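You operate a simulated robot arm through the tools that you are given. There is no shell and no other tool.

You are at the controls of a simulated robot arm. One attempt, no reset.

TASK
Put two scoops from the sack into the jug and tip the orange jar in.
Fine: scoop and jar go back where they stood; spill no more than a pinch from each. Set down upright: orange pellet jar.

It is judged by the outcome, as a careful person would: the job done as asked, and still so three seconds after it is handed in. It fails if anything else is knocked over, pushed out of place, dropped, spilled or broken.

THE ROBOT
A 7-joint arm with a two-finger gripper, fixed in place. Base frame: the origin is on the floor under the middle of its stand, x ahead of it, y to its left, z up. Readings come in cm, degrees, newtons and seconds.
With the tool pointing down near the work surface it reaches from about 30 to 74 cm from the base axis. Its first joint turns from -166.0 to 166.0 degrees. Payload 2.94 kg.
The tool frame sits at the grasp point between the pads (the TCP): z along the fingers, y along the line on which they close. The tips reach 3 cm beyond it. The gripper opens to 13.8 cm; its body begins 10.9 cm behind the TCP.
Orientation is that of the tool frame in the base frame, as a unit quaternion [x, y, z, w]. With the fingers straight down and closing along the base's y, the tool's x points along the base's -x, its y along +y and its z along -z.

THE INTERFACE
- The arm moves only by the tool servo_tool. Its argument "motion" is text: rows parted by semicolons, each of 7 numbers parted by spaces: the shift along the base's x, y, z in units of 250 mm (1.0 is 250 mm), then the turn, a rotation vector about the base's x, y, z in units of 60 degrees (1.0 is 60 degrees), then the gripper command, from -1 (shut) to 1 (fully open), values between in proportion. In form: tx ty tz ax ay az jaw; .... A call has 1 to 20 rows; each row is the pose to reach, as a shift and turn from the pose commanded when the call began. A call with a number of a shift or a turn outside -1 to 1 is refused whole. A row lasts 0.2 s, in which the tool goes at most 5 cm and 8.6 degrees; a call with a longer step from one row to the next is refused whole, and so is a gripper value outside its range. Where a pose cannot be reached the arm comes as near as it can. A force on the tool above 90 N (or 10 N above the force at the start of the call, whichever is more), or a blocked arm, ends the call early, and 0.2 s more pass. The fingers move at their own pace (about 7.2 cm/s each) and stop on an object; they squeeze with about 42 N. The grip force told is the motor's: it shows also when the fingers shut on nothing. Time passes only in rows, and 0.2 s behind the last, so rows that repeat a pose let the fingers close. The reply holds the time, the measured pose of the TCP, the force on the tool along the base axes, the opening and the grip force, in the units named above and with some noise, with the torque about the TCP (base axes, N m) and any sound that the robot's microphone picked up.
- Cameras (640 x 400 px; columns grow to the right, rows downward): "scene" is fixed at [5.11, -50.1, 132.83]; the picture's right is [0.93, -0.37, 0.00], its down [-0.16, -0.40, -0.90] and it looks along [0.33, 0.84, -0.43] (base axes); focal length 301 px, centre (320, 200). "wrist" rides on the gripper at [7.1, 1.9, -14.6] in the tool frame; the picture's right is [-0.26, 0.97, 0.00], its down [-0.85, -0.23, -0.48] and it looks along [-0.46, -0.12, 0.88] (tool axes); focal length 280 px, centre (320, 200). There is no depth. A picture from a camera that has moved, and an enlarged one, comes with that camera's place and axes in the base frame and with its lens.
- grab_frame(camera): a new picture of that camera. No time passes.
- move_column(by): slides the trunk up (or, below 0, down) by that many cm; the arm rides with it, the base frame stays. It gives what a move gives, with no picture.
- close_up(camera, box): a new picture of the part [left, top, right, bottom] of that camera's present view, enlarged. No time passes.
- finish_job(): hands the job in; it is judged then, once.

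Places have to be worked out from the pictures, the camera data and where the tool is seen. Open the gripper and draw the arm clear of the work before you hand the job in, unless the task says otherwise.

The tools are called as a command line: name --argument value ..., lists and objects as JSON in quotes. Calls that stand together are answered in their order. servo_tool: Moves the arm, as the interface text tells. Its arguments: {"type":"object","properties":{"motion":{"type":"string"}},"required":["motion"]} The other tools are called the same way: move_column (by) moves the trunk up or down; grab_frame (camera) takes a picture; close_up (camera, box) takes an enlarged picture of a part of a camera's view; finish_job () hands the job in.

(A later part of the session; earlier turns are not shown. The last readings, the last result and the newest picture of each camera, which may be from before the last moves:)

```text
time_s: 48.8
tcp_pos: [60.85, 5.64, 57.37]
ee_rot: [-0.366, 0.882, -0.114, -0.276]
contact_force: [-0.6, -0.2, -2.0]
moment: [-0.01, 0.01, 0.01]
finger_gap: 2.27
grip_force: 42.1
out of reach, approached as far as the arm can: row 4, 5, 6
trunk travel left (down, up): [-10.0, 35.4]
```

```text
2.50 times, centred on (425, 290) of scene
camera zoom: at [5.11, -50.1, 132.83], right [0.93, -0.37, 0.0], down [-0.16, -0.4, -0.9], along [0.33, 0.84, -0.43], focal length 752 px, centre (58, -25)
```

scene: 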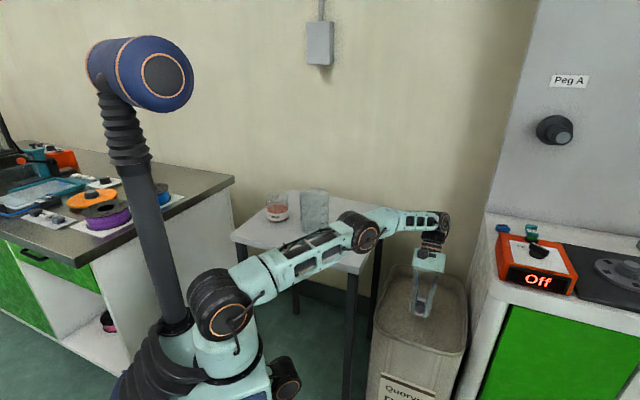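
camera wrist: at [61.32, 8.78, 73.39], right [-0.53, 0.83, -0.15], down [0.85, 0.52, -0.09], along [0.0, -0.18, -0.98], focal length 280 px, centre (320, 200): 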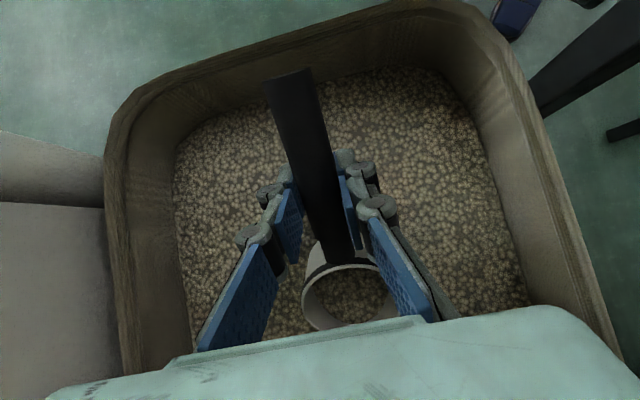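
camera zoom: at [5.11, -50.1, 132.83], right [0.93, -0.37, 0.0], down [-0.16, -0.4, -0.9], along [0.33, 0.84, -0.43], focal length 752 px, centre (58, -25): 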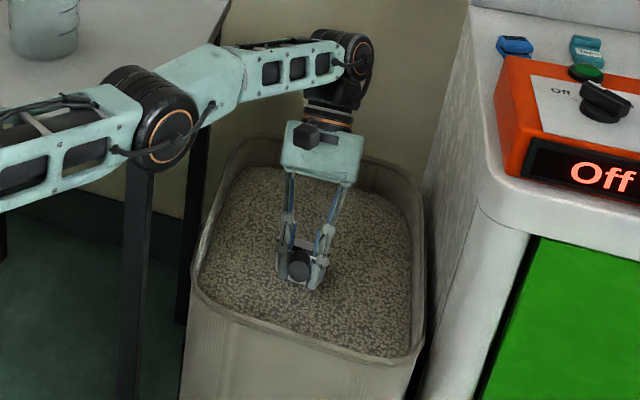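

The arm ran out of reach there because it was nearly straight, though pellets are already entering the cup and forces are tiny. I'll rise 12 cm and lower the trunk by 10 cm for more reach, then dig again.

servo_tool --motion "-0.01 -0.01 0.12 0 0 0 -1; -0.03 -0.03 0.26 0 0 0 -1; -0.05 -0.05 0.4 0 0 0 -1; -0.06 -0.06 0.5 0 0 0 -1; -0.06 -0.06 0.5 0 0 0 -1"

move_column --by -10

grab_frame --camera "wrist"

grab_frame --camera "scene"

```text
time_s: 50.0
tcp_pos: [59.37, 4.05, 69.74]
ee_rot: [-0.366, 0.881, -0.114, -0.276]
contact_force: [-0.4, -0.1, -0.7]
moment: [-0.02, 0.02, 0.01]
finger_gap: 2.26
grip_force: 41.9
trunk travel left (down, up): [-10.0, 35.4]
```

```text
time_s: 51.3
tcp_pos: [59.47, 4.11, 59.75]
ee_rot: [-0.367, 0.881, -0.114, -0.276]
contact_force: [-0.1, -0.3, -0.7]
moment: [-0.02, 0.01, 0.03]
finger_gap: 2.26
grip_force: 42.1
trunk travel left (down, up): [0.0, 45.4]
```

```text
taken
camera wrist: at [59.87, 7.2, 75.83], right [-0.53, 0.83, -0.15], down [0.85, 0.52, -0.09], along [0.0, -0.18, -0.98], focal length 280 px, centre (320, 200)
```

wrist: 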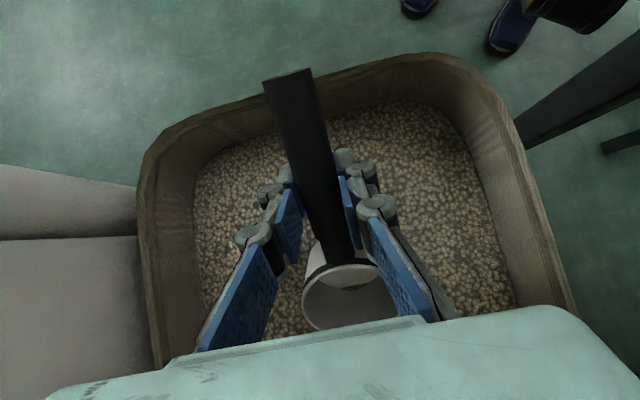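

```text
taken
```

scene: 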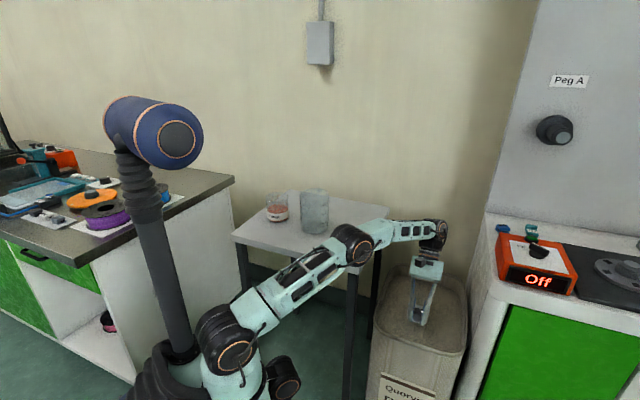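

Reach is better now with the elbow well up. I dig again: about 7.5 cm down and 3 cm forward at 35° pitch.

servo_tool --motion "0.008 0.008 -0.043 0 0 0 -1; 0.02 0.02 -0.086 0 0 0 -1; 0.032 0.032 -0.129 0 0 0 -1; 0.044 0.044 -0.172 0 0 0 -1; 0.056 0.056 -0.215 0 0 0 -1; 0.07 0.07 -0.258 0 0 0 -1; 0.085 0.085 -0.3 0 0 0 -1"

grab_frame --camera "wrist"

grab_frame --camera "scene"

```text
time_s: 52.9
tcp_pos: [61.53, 5.09, 53.02]
ee_rot: [-0.365, 0.882, -0.113, -0.276]
contact_force: [0.2, -0.1, -2.0]
moment: [-0.04, 0.05, -0.02]
finger_gap: 2.29
grip_force: 41.9
out of reach, approached as far as the arm can: row 7
trunk travel left (down, up): [0.0, 45.4]
```

```text
taken
camera wrist: at [61.87, 8.17, 69.04], right [-0.53, 0.84, -0.15], down [0.85, 0.52, -0.09], along [0.0, -0.17, -0.98], focal length 280 px, centre (320, 200)
```

wrist: 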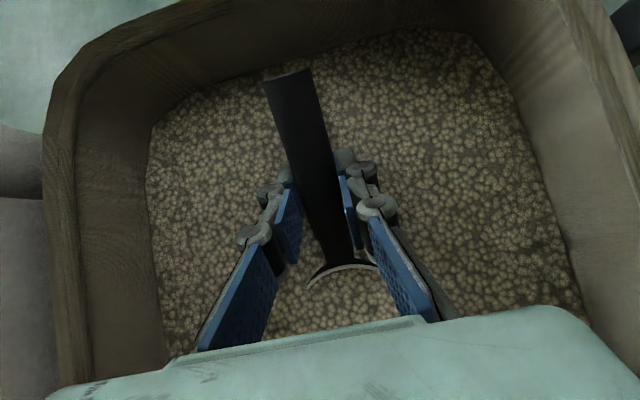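

```text
taken
```

scene: 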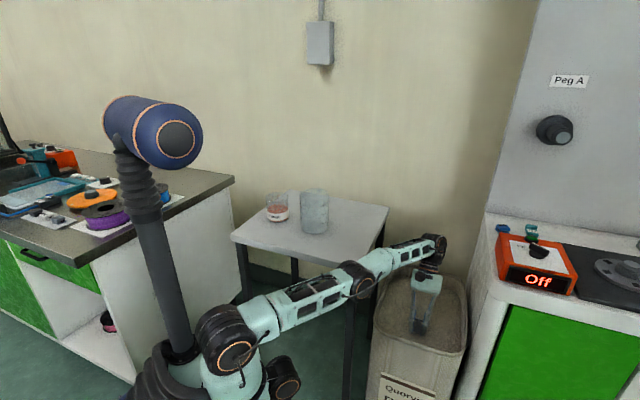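

The cup mouth is nearly fully submerged and forces are tiny. Now I level the scoop while keeping the mouth just under the surface, so it fills to the brim.

servo_tool --motion "0 0 -0.03 0.07 -0.07 0 -1; 0 0 -0.06 0.14 -0.14 0 -1; 0 0 -0.09 0.21 -0.21 0 -1; 0 0 -0.12 0.28 -0.28 0 -1; 0 0 -0.145 0.35 -0.35 0 -1; 0 0 -0.16 0.4125 -0.4125 0 -1; 0 0 -0.16 0.4125 -0.4125 0 -1"

grab_frame --camera "wrist"

close_up --camera "scene" --box '[350, 210, 500, 370]'

```text
time_s: 54.5
tcp_pos: [73.85, 6.48, 47.82]
ee_rot: [-0.383, 0.924, 0.001, 0.001]
contact_force: [0.0, -0.5, -2.0]
moment: [-0.11, 0.06, 0.0]
finger_gap: 2.29
grip_force: 42.2
out of reach, approached as far as the arm can: row 1, 2, 3, 4, 5, 6, 7
trunk travel left (down, up): [0.0, 45.4]
```

```text
taken
camera wrist: at [67.45, 2.7, 62.44], right [-0.5, 0.87, 0.0], down [0.76, 0.44, 0.48], along [0.41, 0.24, -0.88], focal length 280 px, centre (320, 200)
```

wrist: 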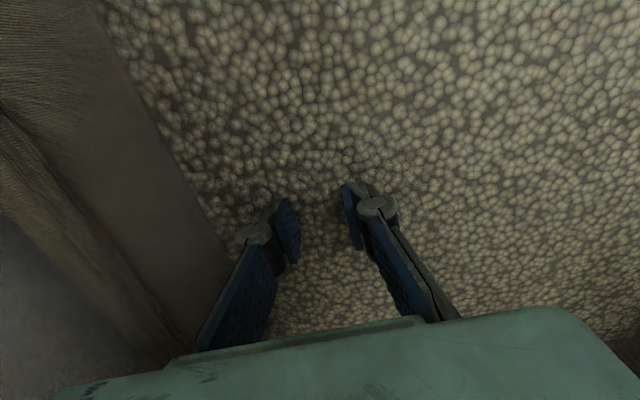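

```text
2.50 times, centred on (425, 290) of scene
camera zoom: at [5.11, -50.1, 132.83], right [0.93, -0.37, 0.0], down [-0.16, -0.4, -0.9], along [0.33, 0.84, -0.43], focal length 752 px, centre (58, -25)
```

zoom: 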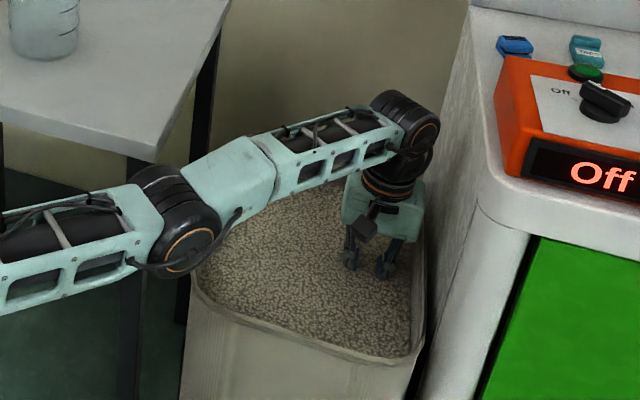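

The solver slid the tool outward to (73.9, 6.5) with the arm straight; orientation is level and forces are still only about 2 N. I'll check the scene before a careful retreat inward.

grab_frame --camera "scene"

close_up --camera "scene" --box '[380, 230, 480, 380]'

```text
taken
```

scene: 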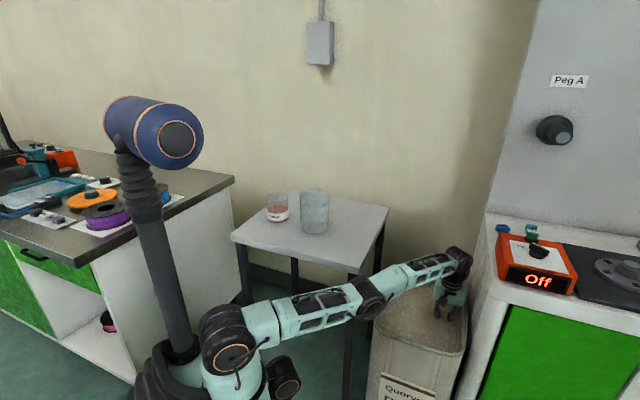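

```text
2.67 times, centred on (430, 305) of scene
camera zoom: at [5.11, -50.1, 132.83], right [0.93, -0.37, 0.0], down [-0.16, -0.4, -0.9], along [0.33, 0.84, -0.43], focal length 803 px, centre (27, -80)
```

zoom: 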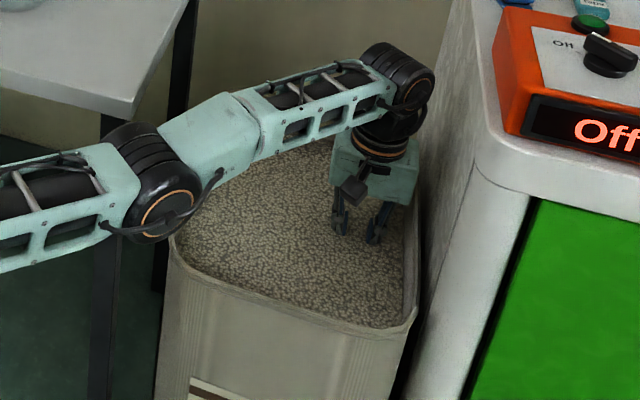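

The sack hasn't moved and nothing is touching. I retreat inward in small steps (−x, very slightly up) and check where the elbow goes.

servo_tool --motion "-0.04 0 0 0 0 0 -1; -0.08 0 0 0 0 0 -1; -0.12 0 0 0 0 0 -1; -0.16 0 0 0 0 0 -1; -0.16 0 0 0 0 0 -1"

grab_frame --camera "scene"

grab_frame --camera "wrist"

```text
time_s: 55.7
tcp_pos: [73.7, 6.35, 47.75]
ee_rot: [-0.383, 0.924, 0.001, 0.001]
contact_force: [0.0, -0.4, -2.8]
moment: [-0.12, 0.08, 0.03]
finger_gap: 2.29
grip_force: 41.8
out of reach, approached as far as the arm can: row 1, 2, 3, 4, 5
trunk travel left (down, up): [0.0, 45.4]
```

```text
taken
```

scene: 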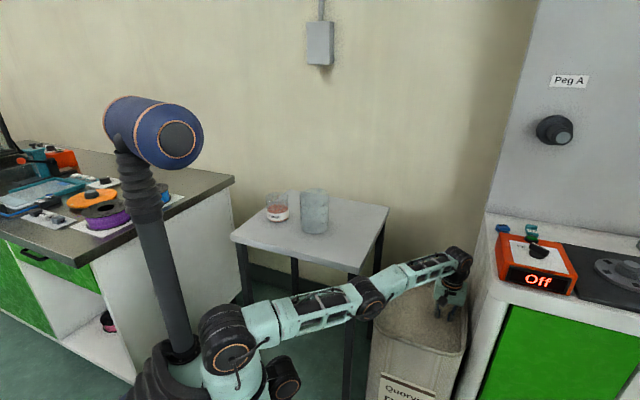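

```text
taken
camera wrist: at [67.44, 2.72, 62.47], right [-0.5, 0.87, 0.0], down [0.76, 0.44, 0.48], along [0.41, 0.24, -0.88], focal length 280 px, centre (320, 200)
```

wrist: 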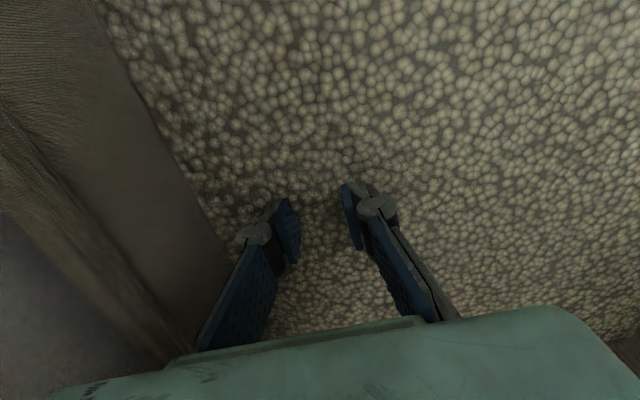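

The straight arm can't retract directly because of the singularity. A small downward move should bend the elbow the right way, upward. I'll dip 2 cm and then retract gradually.

servo_tool --motion "0 0 -0.02 0 0 0 -1; 0 0 -0.05 0 0 0 -1; 0 0 -0.08 0 0 0 -1; -0.01 0 -0.08 0 0 0 -1; -0.02 0 -0.08 0 0 0 -1; -0.03 0 -0.08 0 0 0 -1; -0.04 0 -0.08 0 0 0 -1; -0.05 0 -0.08 0 0 0 -1; -0.06 0 -0.08 0 0 0 -1"

grab_frame --camera "scene"

```text
time_s: 57.7
tcp_pos: [73.62, 6.34, 45.95]
ee_rot: [-0.383, 0.924, 0.001, 0.0]
contact_force: [-0.7, 0.1, -2.7]
moment: [-0.09, 0.12, -0.01]
finger_gap: 2.3
grip_force: 41.9
out of reach, approached as far as the arm can: row 5, 6, 7, 8, 9
trunk travel left (down, up): [0.0, 45.4]
```

```text
taken
```

scene: 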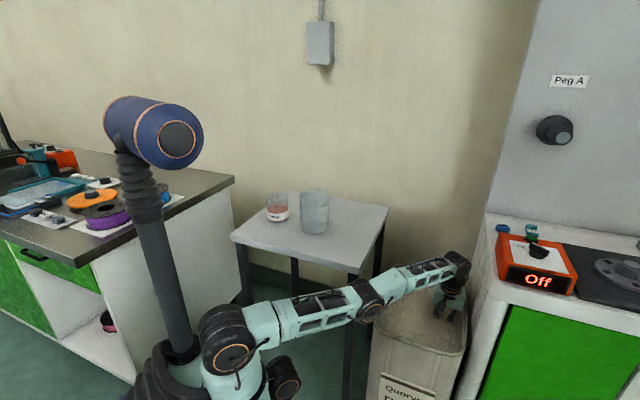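

Still pinned at the singularity, but raising the trunk lifts the whole arm straight up, so the level scoop can come out of the pellets. First I compare the sack's position with the start picture, using the same crop.

close_up --camera "scene" --box '[340, 240, 500, 400]'

close_up --camera "wrist" --box '[0, 0, 640, 400]'

```text
2.50 times, centred on (420, 320) of scene
camera zoom: at [5.11, -50.1, 132.83], right [0.93, -0.37, 0.0], down [-0.16, -0.4, -0.9], along [0.33, 0.84, -0.43], focal length 752 px, centre (70, -100)
```

zoom: 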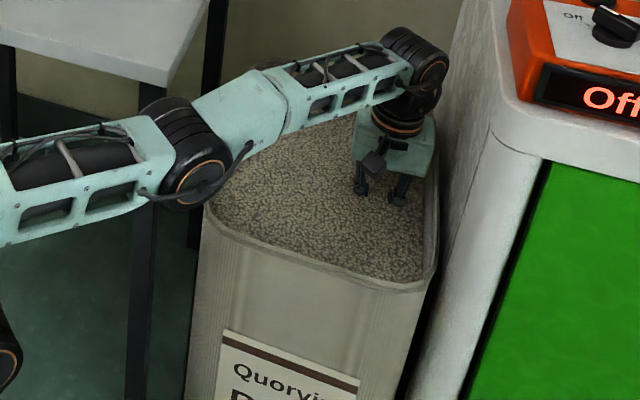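

```text
1.00 times, centred on (320, 200) of wrist (not enlarged: the box is as wide or as high as the picture)
camera zoom: at [67.36, 2.66, 60.59], right [-0.5, 0.87, 0.0], down [0.76, 0.44, 0.48], along [0.41, 0.24, -0.88], focal length 280 px, centre (320, 200)
```

zoom: 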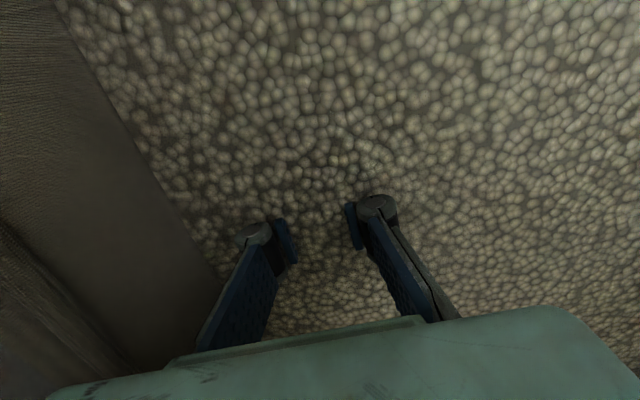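

The sack is exactly where it was. I nudge the tool sideways (+y, along the arc) away from the sack's right wall and the counter, turning the handle a little the same way, so the lift is clear on all sides.

servo_tool --motion "-0.002 0.02 0 0 0 0.03 -1; -0.004 0.04 0 0 0 0.07 -1; -0.006 0.06 0 0 0 0.1 -1; -0.008 0.08 0 0 0 0.13 -1; -0.008 0.08 0 0 0 0.13 -1"

```text
time_s: 58.9
tcp_pos: [73.71, 8.4, 46.08]
ee_rot: [-0.446, 0.895, 0.002, 0.001]
contact_force: [0.2, 0.6, -2.9]
moment: [-0.08, 0.09, 0.0]
finger_gap: 2.3
grip_force: 41.6
trunk travel left (down, up): [0.0, 45.4]
```

That worked with no contact. I raise the trunk 6 cm first and check.

move_column --by 6

grab_frame --camera "wrist"

grab_frame --camera "scene"

```text
time_s: 59.9
tcp_pos: [73.63, 8.4, 51.97]
ee_rot: [-0.445, 0.895, 0.001, 0.002]
contact_force: [0.2, 0.5, -2.5]
moment: [-0.15, 0.09, -0.01]
finger_gap: 2.28
grip_force: 42.0
trunk travel left (down, up): [-6.0, 39.4]
```

```text
taken
camera wrist: at [67.78, 3.88, 66.6], right [-0.61, 0.79, 0.0], down [0.7, 0.54, 0.48], along [0.38, 0.29, -0.88], focal length 280 px, centre (320, 200)
```

wrist: 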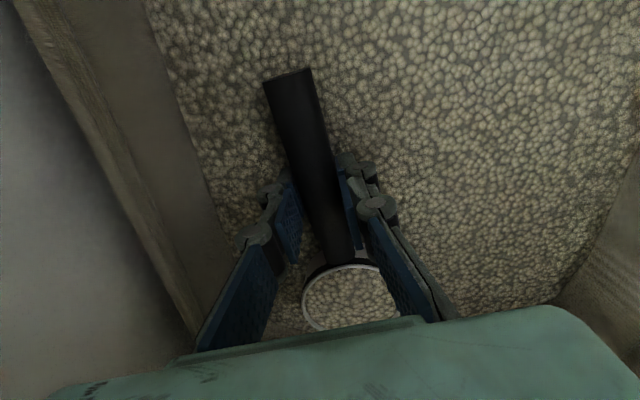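

```text
taken
```

scene: 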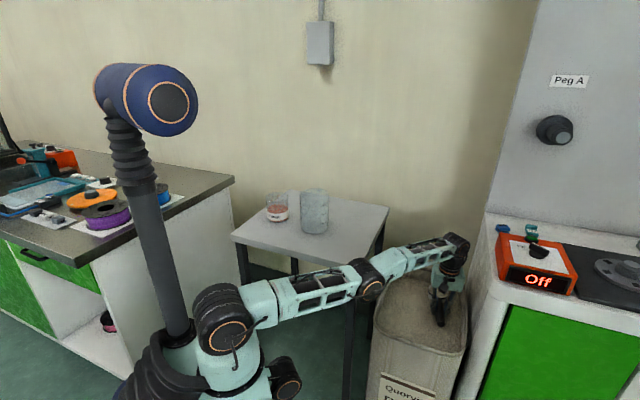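

The cup is full to the rim and comes up level, with about 1.6 N more load. I continue raising the trunk 16 cm straight up.

move_column --by 16

grab_frame --camera "wrist"

grab_frame --camera "scene"

```text
time_s: 61.7
tcp_pos: [73.57, 8.5, 68.07]
ee_rot: [-0.445, 0.896, 0.001, 0.002]
contact_force: [-0.8, 0.4, -3.0]
moment: [-0.1, 0.09, 0.0]
finger_gap: 2.31
grip_force: 41.6
trunk travel left (down, up): [-22.0, 23.4]
```

```text
taken
camera wrist: at [67.78, 3.88, 82.6], right [-0.61, 0.79, 0.0], down [0.7, 0.54, 0.48], along [0.38, 0.29, -0.88], focal length 280 px, centre (320, 200)
```

wrist: 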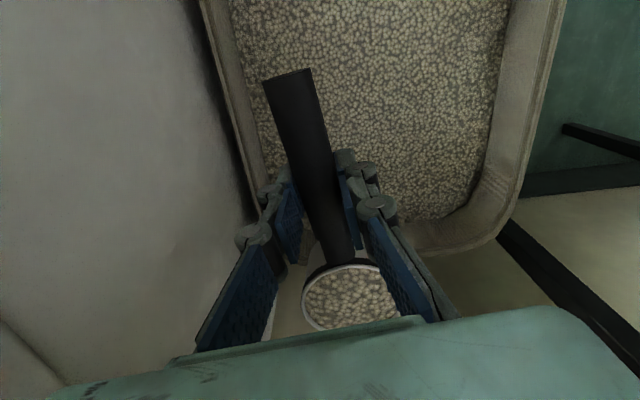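

```text
taken
```

scene: 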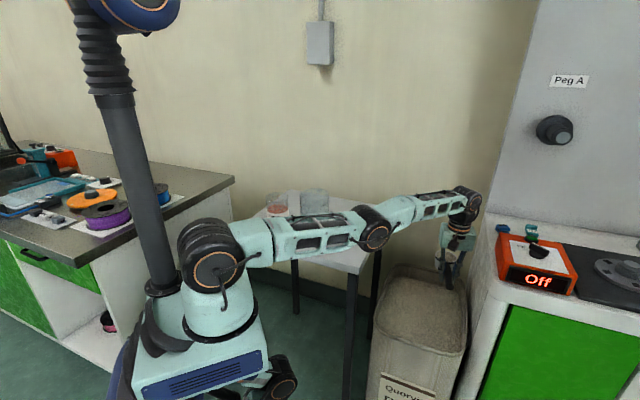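

The scoop is full and clear above the sack. To un-straighten the arm I raise the trunk 20 cm; then a long servo descent will bend the elbow the natural way.

move_column --by 20

servo_tool --motion "0 0 -0.04 0 0 0 -1; -0.002 0 -0.1 0 0 0 -1; -0.005 0 -0.17 0 0 0 -1; -0.01 0 -0.24 0 0 0 -1; -0.016 0 -0.31 0 0 0 -1; -0.025 0 -0.38 0 0 0 -1; -0.035 0 -0.45 0 0 0 -1; -0.05 0 -0.52 0 0 0 -1; -0.065 0 -0.58 0 0 0 -1; -0.08 0 -0.62 0 0 0 -1; -0.09 0 -0.64 0 0 0 -1; -0.1 0 -0.64 0 0 0 -1"

grab_frame --camera "scene"

```text
time_s: 63.9
tcp_pos: [73.54, 8.34, 87.97]
ee_rot: [-0.446, 0.895, 0.002, 0.001]
contact_force: [-0.1, 0.9, -2.3]
moment: [-0.12, 0.08, 0.0]
finger_gap: 2.29
grip_force: 42.4
trunk travel left (down, up): [-42.0, 3.4]
```

```text
time_s: 66.5
tcp_pos: [70.71, 8.37, 72.13]
ee_rot: [-0.446, 0.895, 0.001, 0.001]
contact_force: [-0.3, 0.6, -1.5]
moment: [-0.1, 0.07, -0.02]
finger_gap: 2.29
grip_force: 42.6
out of reach, approached as far as the arm can: row 5, 6, 7, 8, 9, 10, 11, 12
trunk travel left (down, up): [-42.0, 3.4]
```

```text
taken
```

scene: 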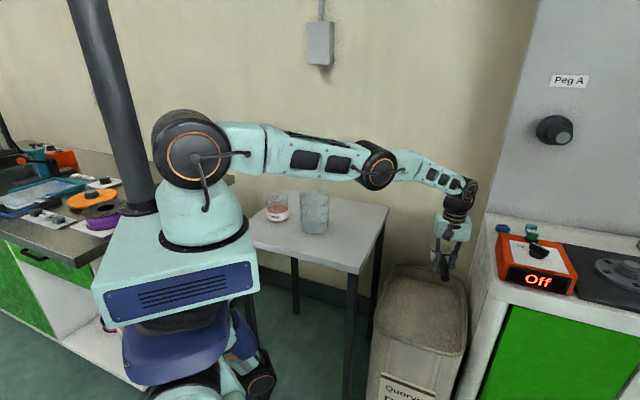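

The elbow now shows a slight upward bend. I try to retract inward gradually at constant height.

servo_tool --motion "-0.02 0 0 0 0 0 -1; -0.04 0 0 0 0 0 -1; -0.07 0 0 0 0 0 -1; -0.1 0 0 0 0 0 -1; -0.14 0 0 0 0 0 -1; -0.18 0 0 0 0 0 -1; -0.22 0 0 0 0 0 -1; -0.26 0 0 0 0 0 -1; -0.3 0 0 0 0 0 -1; -0.32 0 0 0 0 0 -1; -0.32 0 0 0 0 0 -1"

grab_frame --camera "scene"

grab_frame --camera "wrist"

```text
time_s: 68.9
tcp_pos: [62.78, 8.38, 71.93]
ee_rot: [-0.446, 0.895, 0.001, 0.002]
contact_force: [-0.1, -0.2, -2.1]
moment: [-0.12, 0.11, 0.0]
finger_gap: 2.28
grip_force: 42.4
trunk travel left (down, up): [-42.0, 3.4]
```

```text
taken
```

scene: 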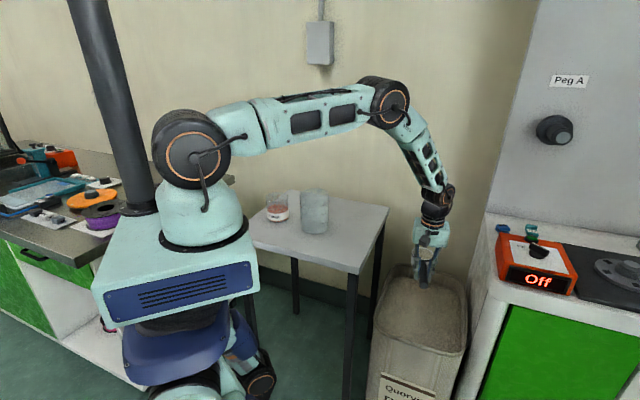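

```text
taken
camera wrist: at [56.89, 3.83, 86.68], right [-0.61, 0.79, 0.0], down [0.7, 0.54, 0.48], along [0.38, 0.29, -0.88], focal length 280 px, centre (320, 200)
```

wrist: 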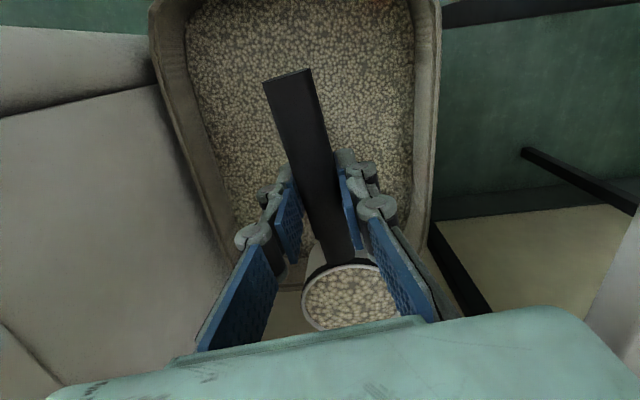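

The arm is properly bent with the elbow up, and the scoop is full over the sack. I look closely at the load.

close_up --camera "wrist" --box '[270, 220, 430, 340]'

close_up --camera "scene" --box '[390, 200, 470, 320]'

```text
3.33 times, centred on (350, 280) of wrist
camera zoom: at [56.89, 3.83, 86.68], right [-0.61, 0.79, 0.0], down [0.7, 0.54, 0.48], along [0.38, 0.29, -0.88], focal length 935 px, centre (220, -67)
```

zoom: 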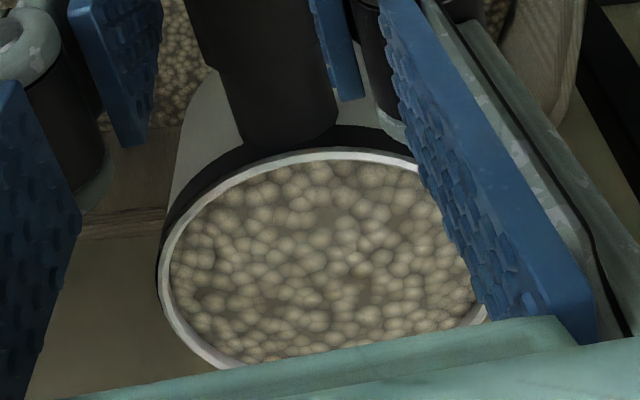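

```text
3.33 times, centred on (430, 260) of scene
camera zoom: at [5.11, -50.1, 132.83], right [0.93, -0.37, 0.0], down [-0.16, -0.4, -0.9], along [0.33, 0.84, -0.43], focal length 1003 px, centre (-47, 0)
```

zoom: 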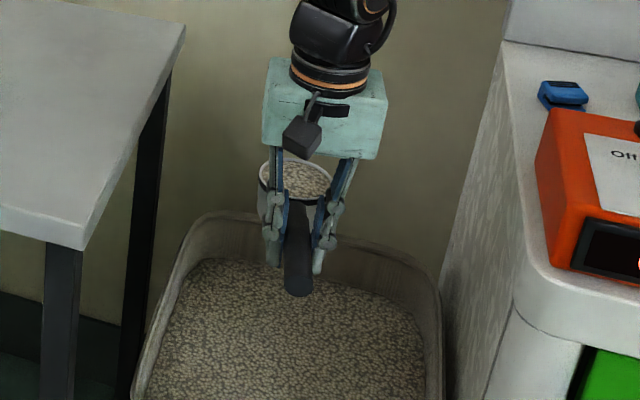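

The scoop is level-full, just at the rim, with nothing hanging off. I raise it smoothly, straight up, in two stages toward travel height.

servo_tool --motion "0 0 0.03 0 0 0 -1; 0 0 0.1 0 0 0 -1; 0 0 0.19 0 0 0 -1; 0 0 0.29 0 0 0 -1; 0 0 0.4 0 0 0 -1; 0 0 0.51 0 0 0 -1; 0 0 0.62 0 0 0 -1; 0 0 0.73 0 0 0 -1; 0 0 0.83 0 0 0 -1; 0 0 0.91 0 0 0 -1; 0 0 0.96 0 0 0 -1; 0 0 0.98 0 0 0 -1"

servo_tool --motion "-0.02 0.01 0.03 0 0 0 -1; -0.06 0.04 0.1 0 0 -0.01 -1; -0.12 0.08 0.18 0 0 -0.02 -1; -0.2 0.14 0.27 0 0 -0.03 -1; -0.28 0.2 0.36 0 0 -0.045 -1; -0.36 0.26 0.45 0 0 -0.06 -1; -0.44 0.32 0.54 0 0 -0.07 -1; -0.52 0.38 0.62 0 0 -0.08 -1; -0.6 0.44 0.7 0 0 -0.09 -1; -0.68 0.5 0.77 0 0 -0.1 -1; -0.75 0.55 0.83 0 0 -0.108 -1; -0.8 0.59 0.88 0 0 -0.112 -1; -0.83 0.61 0.9 0 0 -0.115 -1; -0.84 0.62 0.9 0 0 -0.117 -1"

grab_frame --camera "wrist"

grab_frame --camera "scene"

```text
time_s: 71.5
tcp_pos: [62.73, 8.3, 96.8]
ee_rot: [-0.445, 0.895, 0.001, 0.001]
contact_force: [-0.2, -0.3, -1.7]
moment: [-0.13, 0.11, 0.01]
finger_gap: 2.28
grip_force: 42.1
trunk travel left (down, up): [-42.0, 3.4]
```

```text
time_s: 74.5
tcp_pos: [41.62, 23.87, 118.99]
ee_rot: [-0.39, 0.921, 0.001, 0.0]
contact_force: [0.0, -0.2, -1.4]
moment: [-0.09, 0.09, 0.01]
finger_gap: 2.27
grip_force: 41.9
trunk travel left (down, up): [-42.0, 3.4]
```

```text
taken
camera wrist: at [35.35, 20.09, 133.73], right [-0.51, 0.86, 0.0], down [0.76, 0.45, 0.48], along [0.41, 0.24, -0.88], focal length 280 px, centre (320, 200)
```

wrist: 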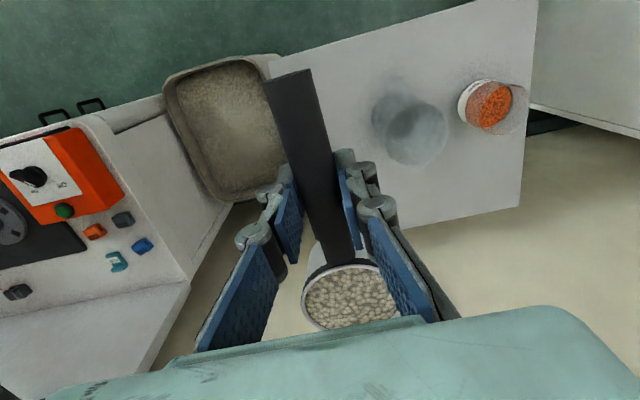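

```text
taken
```

scene: 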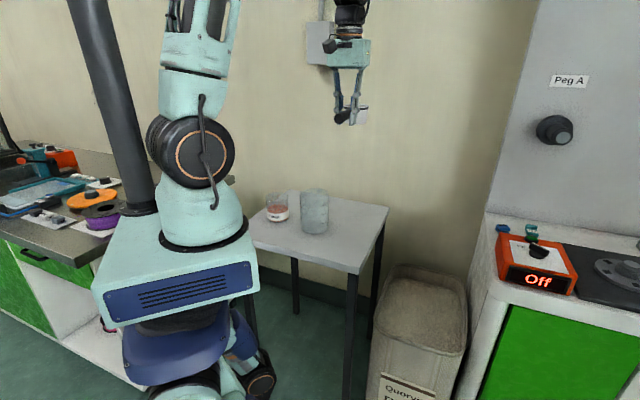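

Everything's steady. I move to the pre-pour station (cup slightly past the jug's centre line), still high, then lower the trunk by 32 cm.

servo_tool --motion "-0.02 0.02 0.02 0 0 0 -1; -0.06 0.06 0.06 0 0 0 -1; -0.12 0.12 0.11 0 0 0 -1; -0.19 0.19 0.17 0 0 0 -1; -0.26 0.26 0.23 0 0 0 -1; -0.33 0.335 0.29 0 0 0 -1; -0.4 0.405 0.35 0 0 0 -1; -0.45 0.46 0.4 0 0 0 -1; -0.49 0.5 0.435 0 0 0 -1; -0.508 0.516 0.448 0 0 0 -1; -0.508 0.516 0.448 0 0 0 -1"

move_column --by -28

grab_frame --camera "scene"

grab_frame --camera "wrist"

```text
time_s: 76.9
tcp_pos: [29.03, 36.76, 130.49]
ee_rot: [-0.39, 0.921, 0.001, 0.001]
contact_force: [-0.6, 0.2, -2.2]
moment: [-0.12, 0.11, -0.01]
finger_gap: 2.28
grip_force: 42.4
trunk travel left (down, up): [-42.0, 3.4]
```

```text
time_s: 79.7
tcp_pos: [29.03, 36.89, 102.52]
ee_rot: [-0.39, 0.921, 0.001, 0.001]
contact_force: [0.7, -0.6, -2.9]
moment: [-0.11, 0.1, 0.03]
finger_gap: 2.28
grip_force: 41.7
trunk travel left (down, up): [-14.0, 31.4]
```

```text
taken
```

scene: 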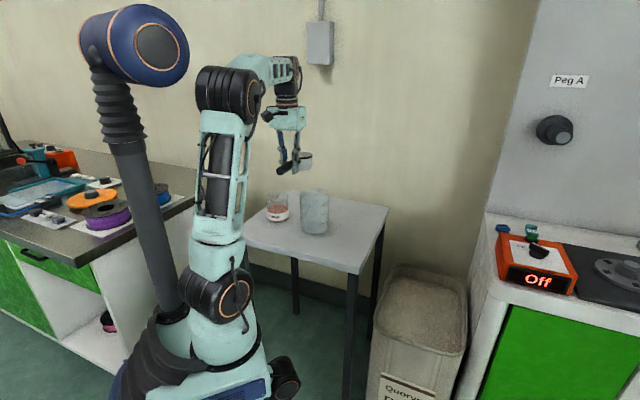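

```text
taken
camera wrist: at [22.74, 33.04, 117.1], right [-0.51, 0.86, 0.0], down [0.76, 0.45, 0.48], along [0.41, 0.25, -0.88], focal length 280 px, centre (320, 200)
```

wrist: 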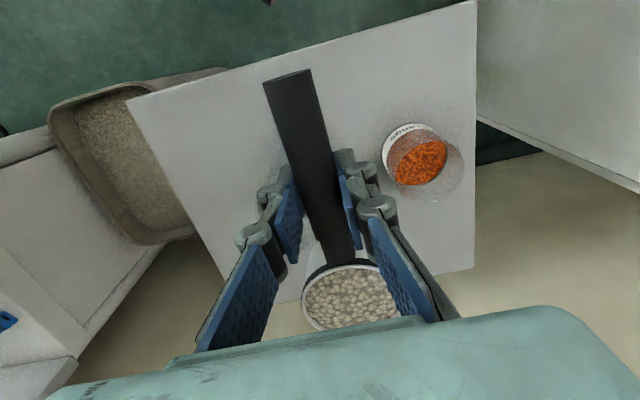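

I check the cup's place relative to the jug, enlarged.

close_up --camera "scene" --box '[250, 90, 350, 250]'

close_up --camera "scene" --box '[260, 130, 340, 190]'

```text
2.50 times, centred on (300, 170) of scene
camera zoom: at [5.11, -50.1, 132.83], right [0.93, -0.37, 0.0], down [-0.16, -0.4, -0.9], along [0.33, 0.84, -0.43], focal length 752 px, centre (370, 275)
```

zoom: 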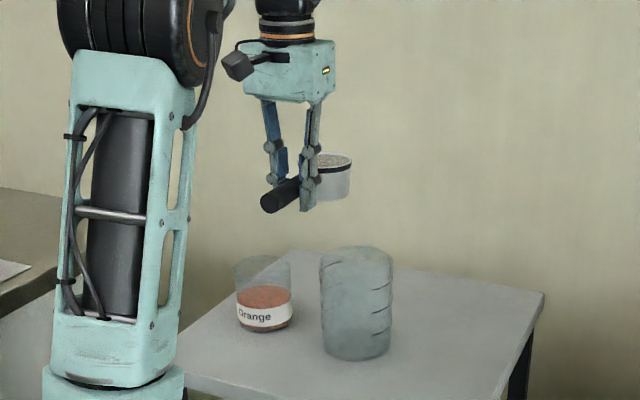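

```text
6.67 times, centred on (300, 160) of scene
camera zoom: at [5.11, -50.1, 132.83], right [0.93, -0.37, 0.0], down [-0.16, -0.4, -0.9], along [0.33, 0.84, -0.43], focal length 2006 px, centre (453, 467)
```

zoom: 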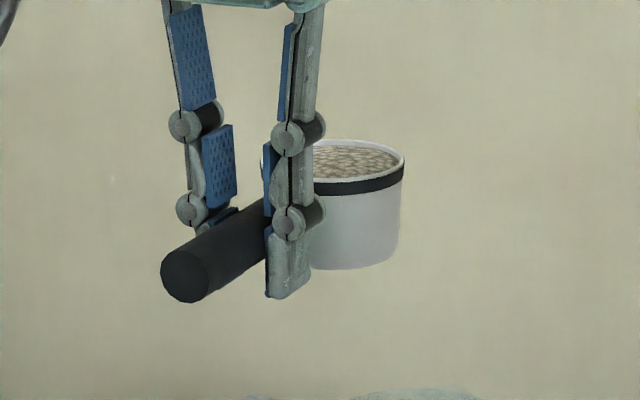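

The cup sits where planned, about 4.5 cm to the left of the jug's axis as seen from the base. I lower to pour height so the cup is about 3–4 cm above the jug rim.

servo_tool --motion "0 0 -0.04 0 0 0 -1; 0 0 -0.1 0 0 0 -1; 0 0 -0.15 0 0 0 -1; 0 0 -0.172 0 0 0 -1; 0 0 -0.172 0 0 0 -1"

close_up --camera "scene" --box '[250, 120, 370, 250]'

```text
time_s: 80.9
tcp_pos: [29.19, 36.67, 98.15]
ee_rot: [-0.39, 0.921, 0.002, 0.002]
contact_force: [0.9, 0.9, -2.4]
moment: [-0.13, 0.09, -0.03]
finger_gap: 2.29
grip_force: 42.2
trunk travel left (down, up): [-14.0, 31.4]
```

```text
3.08 times, centred on (310, 185) of scene
camera zoom: at [5.11, -50.1, 132.83], right [0.93, -0.37, 0.0], down [-0.16, -0.4, -0.9], along [0.33, 0.84, -0.43], focal length 926 px, centre (351, 246)
```

zoom: 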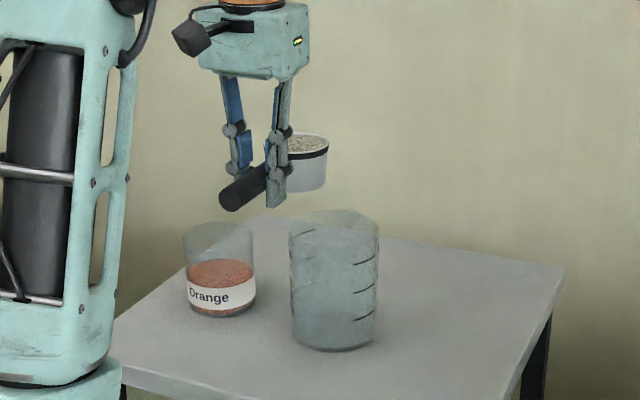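

The cup is up-left of the jug mouth as planned. I start the roll pour, 0→56°, slowly, keeping the cup's lip over the jug's mouth.

servo_tool --motion "-0.001 0.001 0 0.0463 0.0479 0 -1; -0.001 0.001 0 0.0927 0.0959 0 -1; -0.001 0.001 -0.001 0.139 0.1438 0 -1; -0.001 0.001 -0.002 0.1853 0.1917 0 -1; 0 0 -0.003 0.2317 0.2397 0 -1; 0.002 -0.002 -0.004 0.278 0.2876 0 -1; 0.004 -0.004 -0.0056 0.3243 0.3355 0 -1; 0.0066 -0.0064 -0.007 0.3707 0.3835 0 -1; 0.0098 -0.0095 -0.009 0.417 0.4314 0 -1; 0.0132 -0.0128 -0.011 0.4633 0.4793 0 -1; 0.0173 -0.0167 -0.0136 0.5097 0.5273 0 -1; 0.0216 -0.0209 -0.016 0.556 0.5752 0 -1; 0.0262 -0.0253 -0.0186 0.6023 0.6231 0 -1; 0.0313 -0.0303 -0.021 0.6487 0.6711 0 -1"

close_up --camera "scene" --box '[250, 120, 370, 250]'

grab_frame --camera "wrist"

```text
time_s: 83.9
tcp_pos: [29.85, 36.06, 97.7]
ee_rot: [-0.343, 0.814, 0.433, -0.182]
contact_force: [-0.2, -0.5, -2.1]
moment: [-0.11, 0.04, -0.03]
finger_gap: 2.3
grip_force: 41.7
trunk travel left (down, up): [-14.0, 31.4]
```

```text
3.08 times, centred on (310, 185) of scene
camera zoom: at [5.11, -50.1, 132.83], right [0.93, -0.37, 0.0], down [-0.16, -0.4, -0.9], along [0.33, 0.84, -0.43], focal length 926 px, centre (351, 246)
```

zoom: 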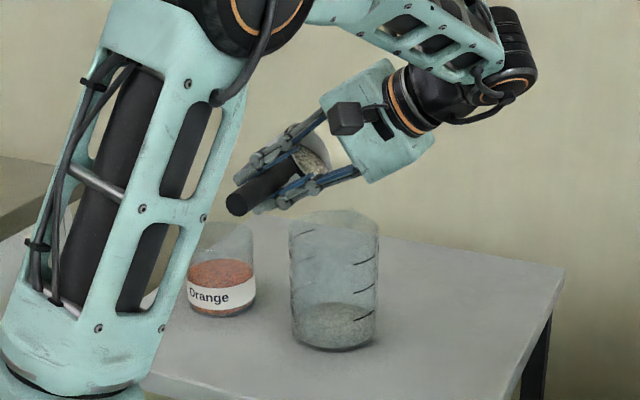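

```text
taken
camera wrist: at [32.79, 23.29, 107.43], right [-0.2, 0.56, 0.8], down [0.97, 0.24, 0.07], along [-0.15, 0.79, -0.59], focal length 280 px, centre (320, 200)
```

wrist: 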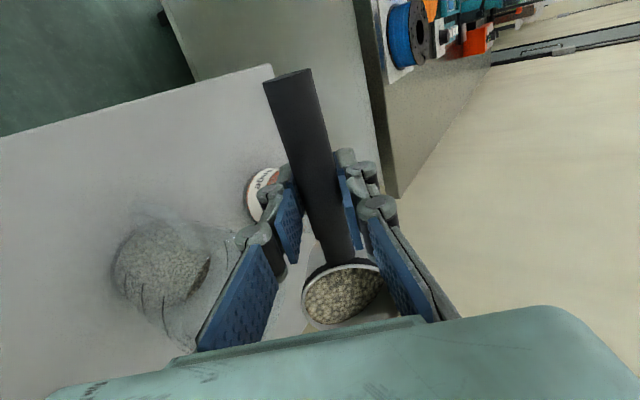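

Pellets are landing in the jug with no spill visible. I continue the roll to about 116° to empty the cup.

servo_tool --motion "0.0055 -0.0053 -0.003 0.0463 0.0479 0 -1; 0.0112 -0.0108 -0.0056 0.0927 0.0959 0 -1; 0.0175 -0.017 -0.009 0.139 0.1438 0 -1; 0.0239 -0.0231 -0.012 0.1853 0.1917 0 -1; 0.0305 -0.0295 -0.015 0.2317 0.2397 0 -1; 0.0371 -0.0359 -0.018 0.278 0.2876 0 -1; 0.046 -0.0445 -0.0224 0.3359 0.3475 0 -1; 0.0549 -0.0531 -0.027 0.3938 0.4074 0 -1; 0.0638 -0.0617 -0.031 0.4518 0.4673 0 -1; 0.073 -0.0706 -0.035 0.5097 0.5273 0 -1; 0.084 -0.0812 -0.04 0.5792 0.5992 0 -1; 0.0949 -0.0917 -0.044 0.6487 0.6711 0 -1; 0.1021 -0.0987 -0.047 0.695 0.719 0 -1; 0.1021 -0.0987 -0.047 0.695 0.719 0 -1; 0.1021 -0.0987 -0.047 0.695 0.719 0 -1"

close_up --camera "scene" --box '[250, 120, 370, 250]'

grab_frame --camera "wrist"

```text
time_s: 87.1
tcp_pos: [32.47, 33.52, 96.43]
ee_rot: [-0.205, 0.488, 0.781, -0.332]
contact_force: [0.1, -0.3, -1.5]
moment: [-0.13, 0.07, 0.02]
finger_gap: 2.27
grip_force: 41.8
trunk travel left (down, up): [-14.0, 31.4]
```

```text
3.08 times, centred on (310, 185) of scene
camera zoom: at [5.11, -50.1, 132.83], right [0.93, -0.37, 0.0], down [-0.16, -0.4, -0.9], along [0.33, 0.84, -0.43], focal length 926 px, centre (351, 246)
```

zoom: 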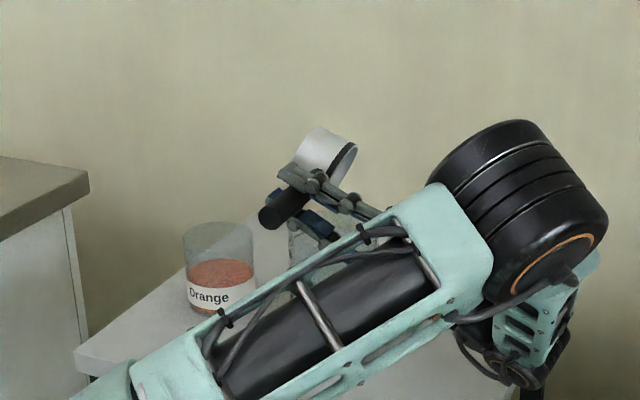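

```text
taken
camera wrist: at [37.46, 18.83, 91.88], right [0.49, -0.11, 0.87], down [0.82, 0.38, -0.42], along [-0.29, 0.92, 0.27], focal length 280 px, centre (320, 200)
```

wrist: 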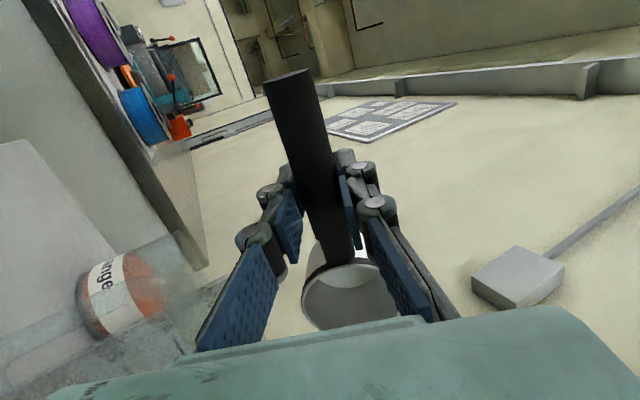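

The cup's interior is empty and white. I roll back along the same path to about 56° and inspect.

servo_tool --motion "-0.0128 0.0123 0.006 -0.0869 -0.0899 0 -1; -0.0255 0.0247 0.012 -0.1738 -0.1798 0 -1; -0.0383 0.037 0.018 -0.2606 -0.2696 0 -1; -0.051 0.0494 0.0235 -0.3475 -0.3595 0 -1; -0.0638 0.0617 0.029 -0.4344 -0.4494 0 -1; -0.0766 0.074 0.035 -0.5213 -0.5393 0 -1; -0.0893 0.0864 0.041 -0.6081 -0.6291 0 -1; -0.1021 0.0987 0.047 -0.695 -0.719 0 -1; -0.1021 0.0987 0.047 -0.695 -0.719 0 -1"

close_up --camera "scene" --box '[230, 130, 400, 280]'

grab_frame --camera "wrist"

```text
time_s: 89.1
tcp_pos: [29.74, 35.93, 97.69]
ee_rot: [-0.343, 0.814, 0.432, -0.183]
contact_force: [-0.1, -0.4, -1.6]
moment: [-0.08, 0.05, -0.03]
finger_gap: 2.27
grip_force: 42.4
trunk travel left (down, up): [-14.0, 31.4]
```

```text
2.67 times, centred on (315, 205) of scene
camera zoom: at [5.11, -50.1, 132.83], right [0.93, -0.37, 0.0], down [-0.16, -0.4, -0.9], along [0.33, 0.84, -0.43], focal length 803 px, centre (333, 187)
```

zoom: 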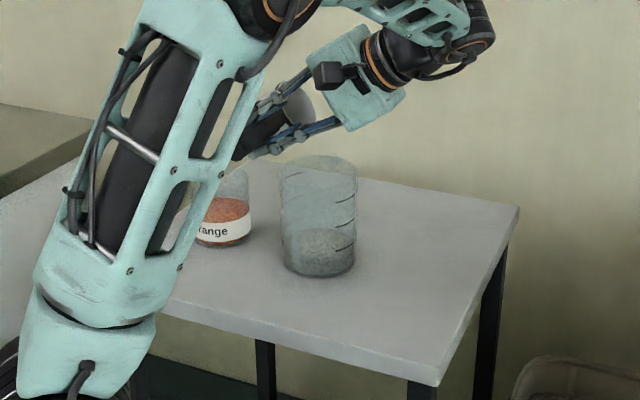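

```text
taken
camera wrist: at [32.77, 23.33, 107.44], right [-0.2, 0.56, 0.8], down [0.97, 0.24, 0.08], along [-0.15, 0.79, -0.6], focal length 280 px, centre (320, 200)
```

wrist: 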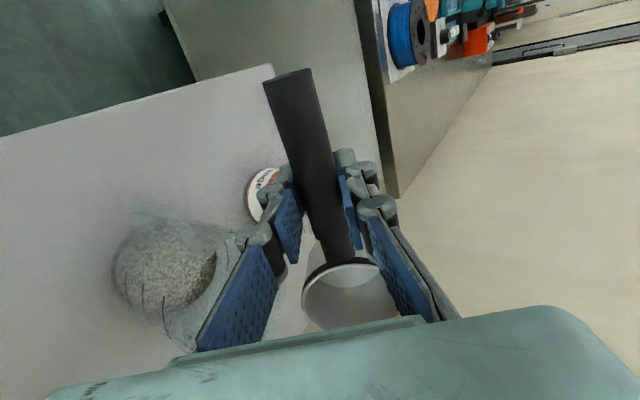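

The first scoop is in the jug and the table looks clean. I roll the rest of the way back to level.

servo_tool --motion "-0.007 0.007 0.004 -0.0927 -0.0959 0 -1; -0.013 0.0125 0.008 -0.1853 -0.1917 0 -1; -0.019 0.018 0.012 -0.278 -0.2876 0 -1; -0.024 0.023 0.015 -0.3707 -0.3835 0 -1; -0.028 0.027 0.018 -0.4633 -0.4793 0 -1; -0.031 0.03 0.02 -0.556 -0.5752 0 -1; -0.0313 0.0303 0.021 -0.6487 -0.6711 0 -1; -0.0313 0.0303 0.021 -0.6487 -0.6711 0 -1"

servo_tool --motion "0 0 0.1 0 0 0 -1; 0.02 -0.02 0.22 0 0 0 -1; 0.08 -0.08 0.36 0 0 0 -1; 0.16 -0.16 0.5 0 0 0 -1; 0.26 -0.26 0.62 0 0 0 -1; 0.36 -0.36 0.7 0 0 0 -1; 0.46 -0.46 0.74 0 0 0 -1; 0.52 -0.52 0.76 0 0 0 -1; 0.52 -0.52 0.76 0 0 0 -1"

grab_frame --camera "wrist"

grab_frame --camera "scene"

```text
time_s: 90.9
tcp_pos: [29.11, 36.88, 98.35]
ee_rot: [-0.39, 0.921, 0.0, 0.002]
contact_force: [0.4, -0.2, -1.1]
moment: [-0.09, 0.03, -0.01]
finger_gap: 2.28
grip_force: 42.3
trunk travel left (down, up): [-14.0, 31.4]
```

```text
time_s: 92.9
tcp_pos: [39.78, 25.59, 115.95]
ee_rot: [-0.39, 0.921, 0.002, 0.003]
contact_force: [-1.0, 0.2, -1.5]
moment: [-0.08, 0.06, -0.01]
finger_gap: 2.31
grip_force: 42.2
out of reach, approached as far as the arm can: row 7, 8, 9
trunk travel left (down, up): [-14.0, 31.4]
```

```text
taken
camera wrist: at [33.6, 21.78, 130.58], right [-0.51, 0.86, 0.0], down [0.75, 0.45, 0.48], along [0.41, 0.25, -0.88], focal length 280 px, centre (320, 200)
```

wrist: 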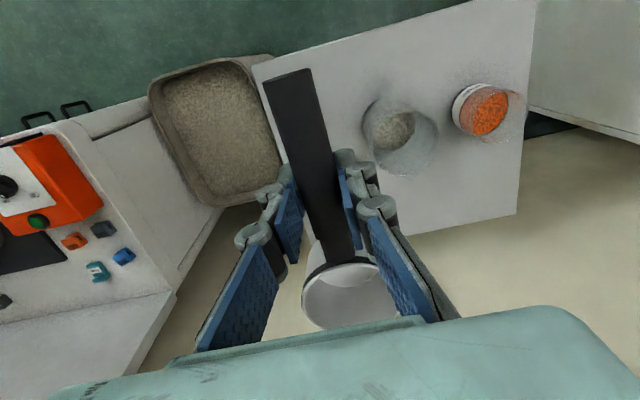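

```text
taken
```

scene: 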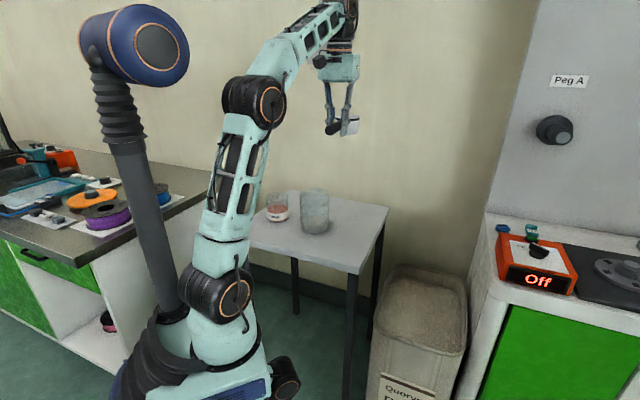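

Scoop one is done, the scoop is empty and level, and nothing has spilled. I head back above the sack with the elbow staying bent. This time I'll plunge the cup in level, with no forward lean, to avoid the reach problem.

servo_tool --motion "0.05 -0.055 -0.06 0 0 -0.003 -1; 0.13 -0.145 -0.16 0 0 -0.006 -1; 0.22 -0.245 -0.28 0 0 -0.009 -1; 0.31 -0.345 -0.4 0 0 -0.012 -1; 0.4 -0.445 -0.52 0 0 -0.014 -1; 0.46 -0.51 -0.6 0 0 -0.016 -1; 0.488 -0.544 -0.64 0 0 -0.017 -1; 0.488 -0.544 -0.64 0 0 -0.017 -1"

servo_tool --motion "0.05 -0.045 -0.06 0 0 0 -1; 0.12 -0.11 -0.16 0 0 0 -1; 0.2 -0.18 -0.3 0 0 0 -1; 0.28 -0.25 -0.44 0 0 0 -1; 0.33 -0.29 -0.58 0 0 0 -1; 0.34 -0.3 -0.72 0 0 0 -1; 0.34 -0.3 -0.84 0 0 0 -1; 0.34 -0.3 -0.92 0 0 0 -1; 0.34 -0.3 -0.92 0 0 0 -1"

grab_frame --camera "wrist"

grab_frame --camera "scene"

```text
time_s: 94.7
tcp_pos: [52.34, 12.13, 100.1]
ee_rot: [-0.382, 0.924, 0.002, 0.001]
contact_force: [0.2, 0.8, -1.7]
moment: [-0.05, 0.07, -0.03]
finger_gap: 2.28
grip_force: 41.3
trunk travel left (down, up): [-14.0, 31.4]
```

```text
time_s: 96.7
tcp_pos: [60.8, 4.48, 77.13]
ee_rot: [-0.381, 0.925, 0.001, 0.001]
contact_force: [0.6, -0.7, -0.3]
moment: [-0.05, 0.04, 0.01]
finger_gap: 2.27
grip_force: 41.1
trunk travel left (down, up): [-14.0, 31.4]
```

```text
taken
camera wrist: at [54.28, 0.82, 91.7], right [-0.49, 0.87, 0.0], down [0.76, 0.43, 0.48], along [0.41, 0.24, -0.88], focal length 280 px, centre (320, 200)
```

wrist: 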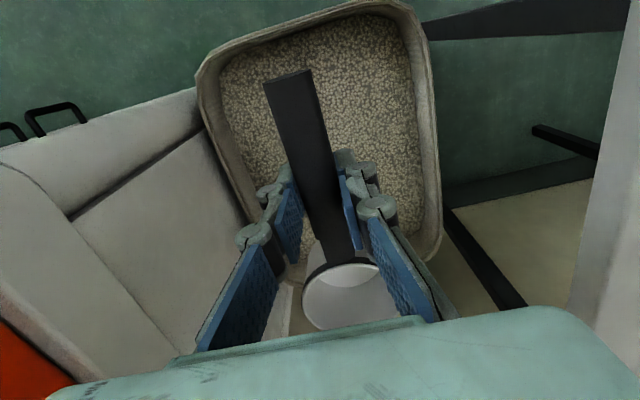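

```text
taken
```

scene: 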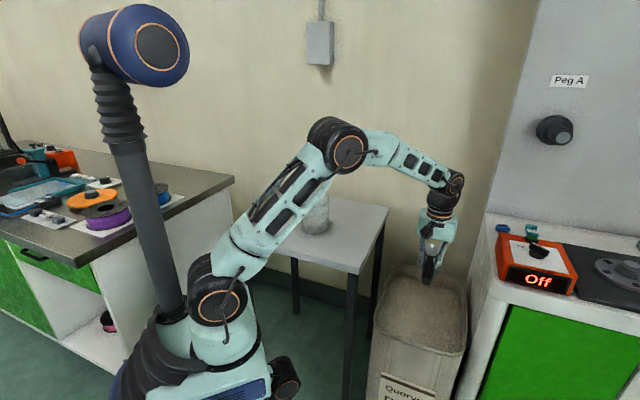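

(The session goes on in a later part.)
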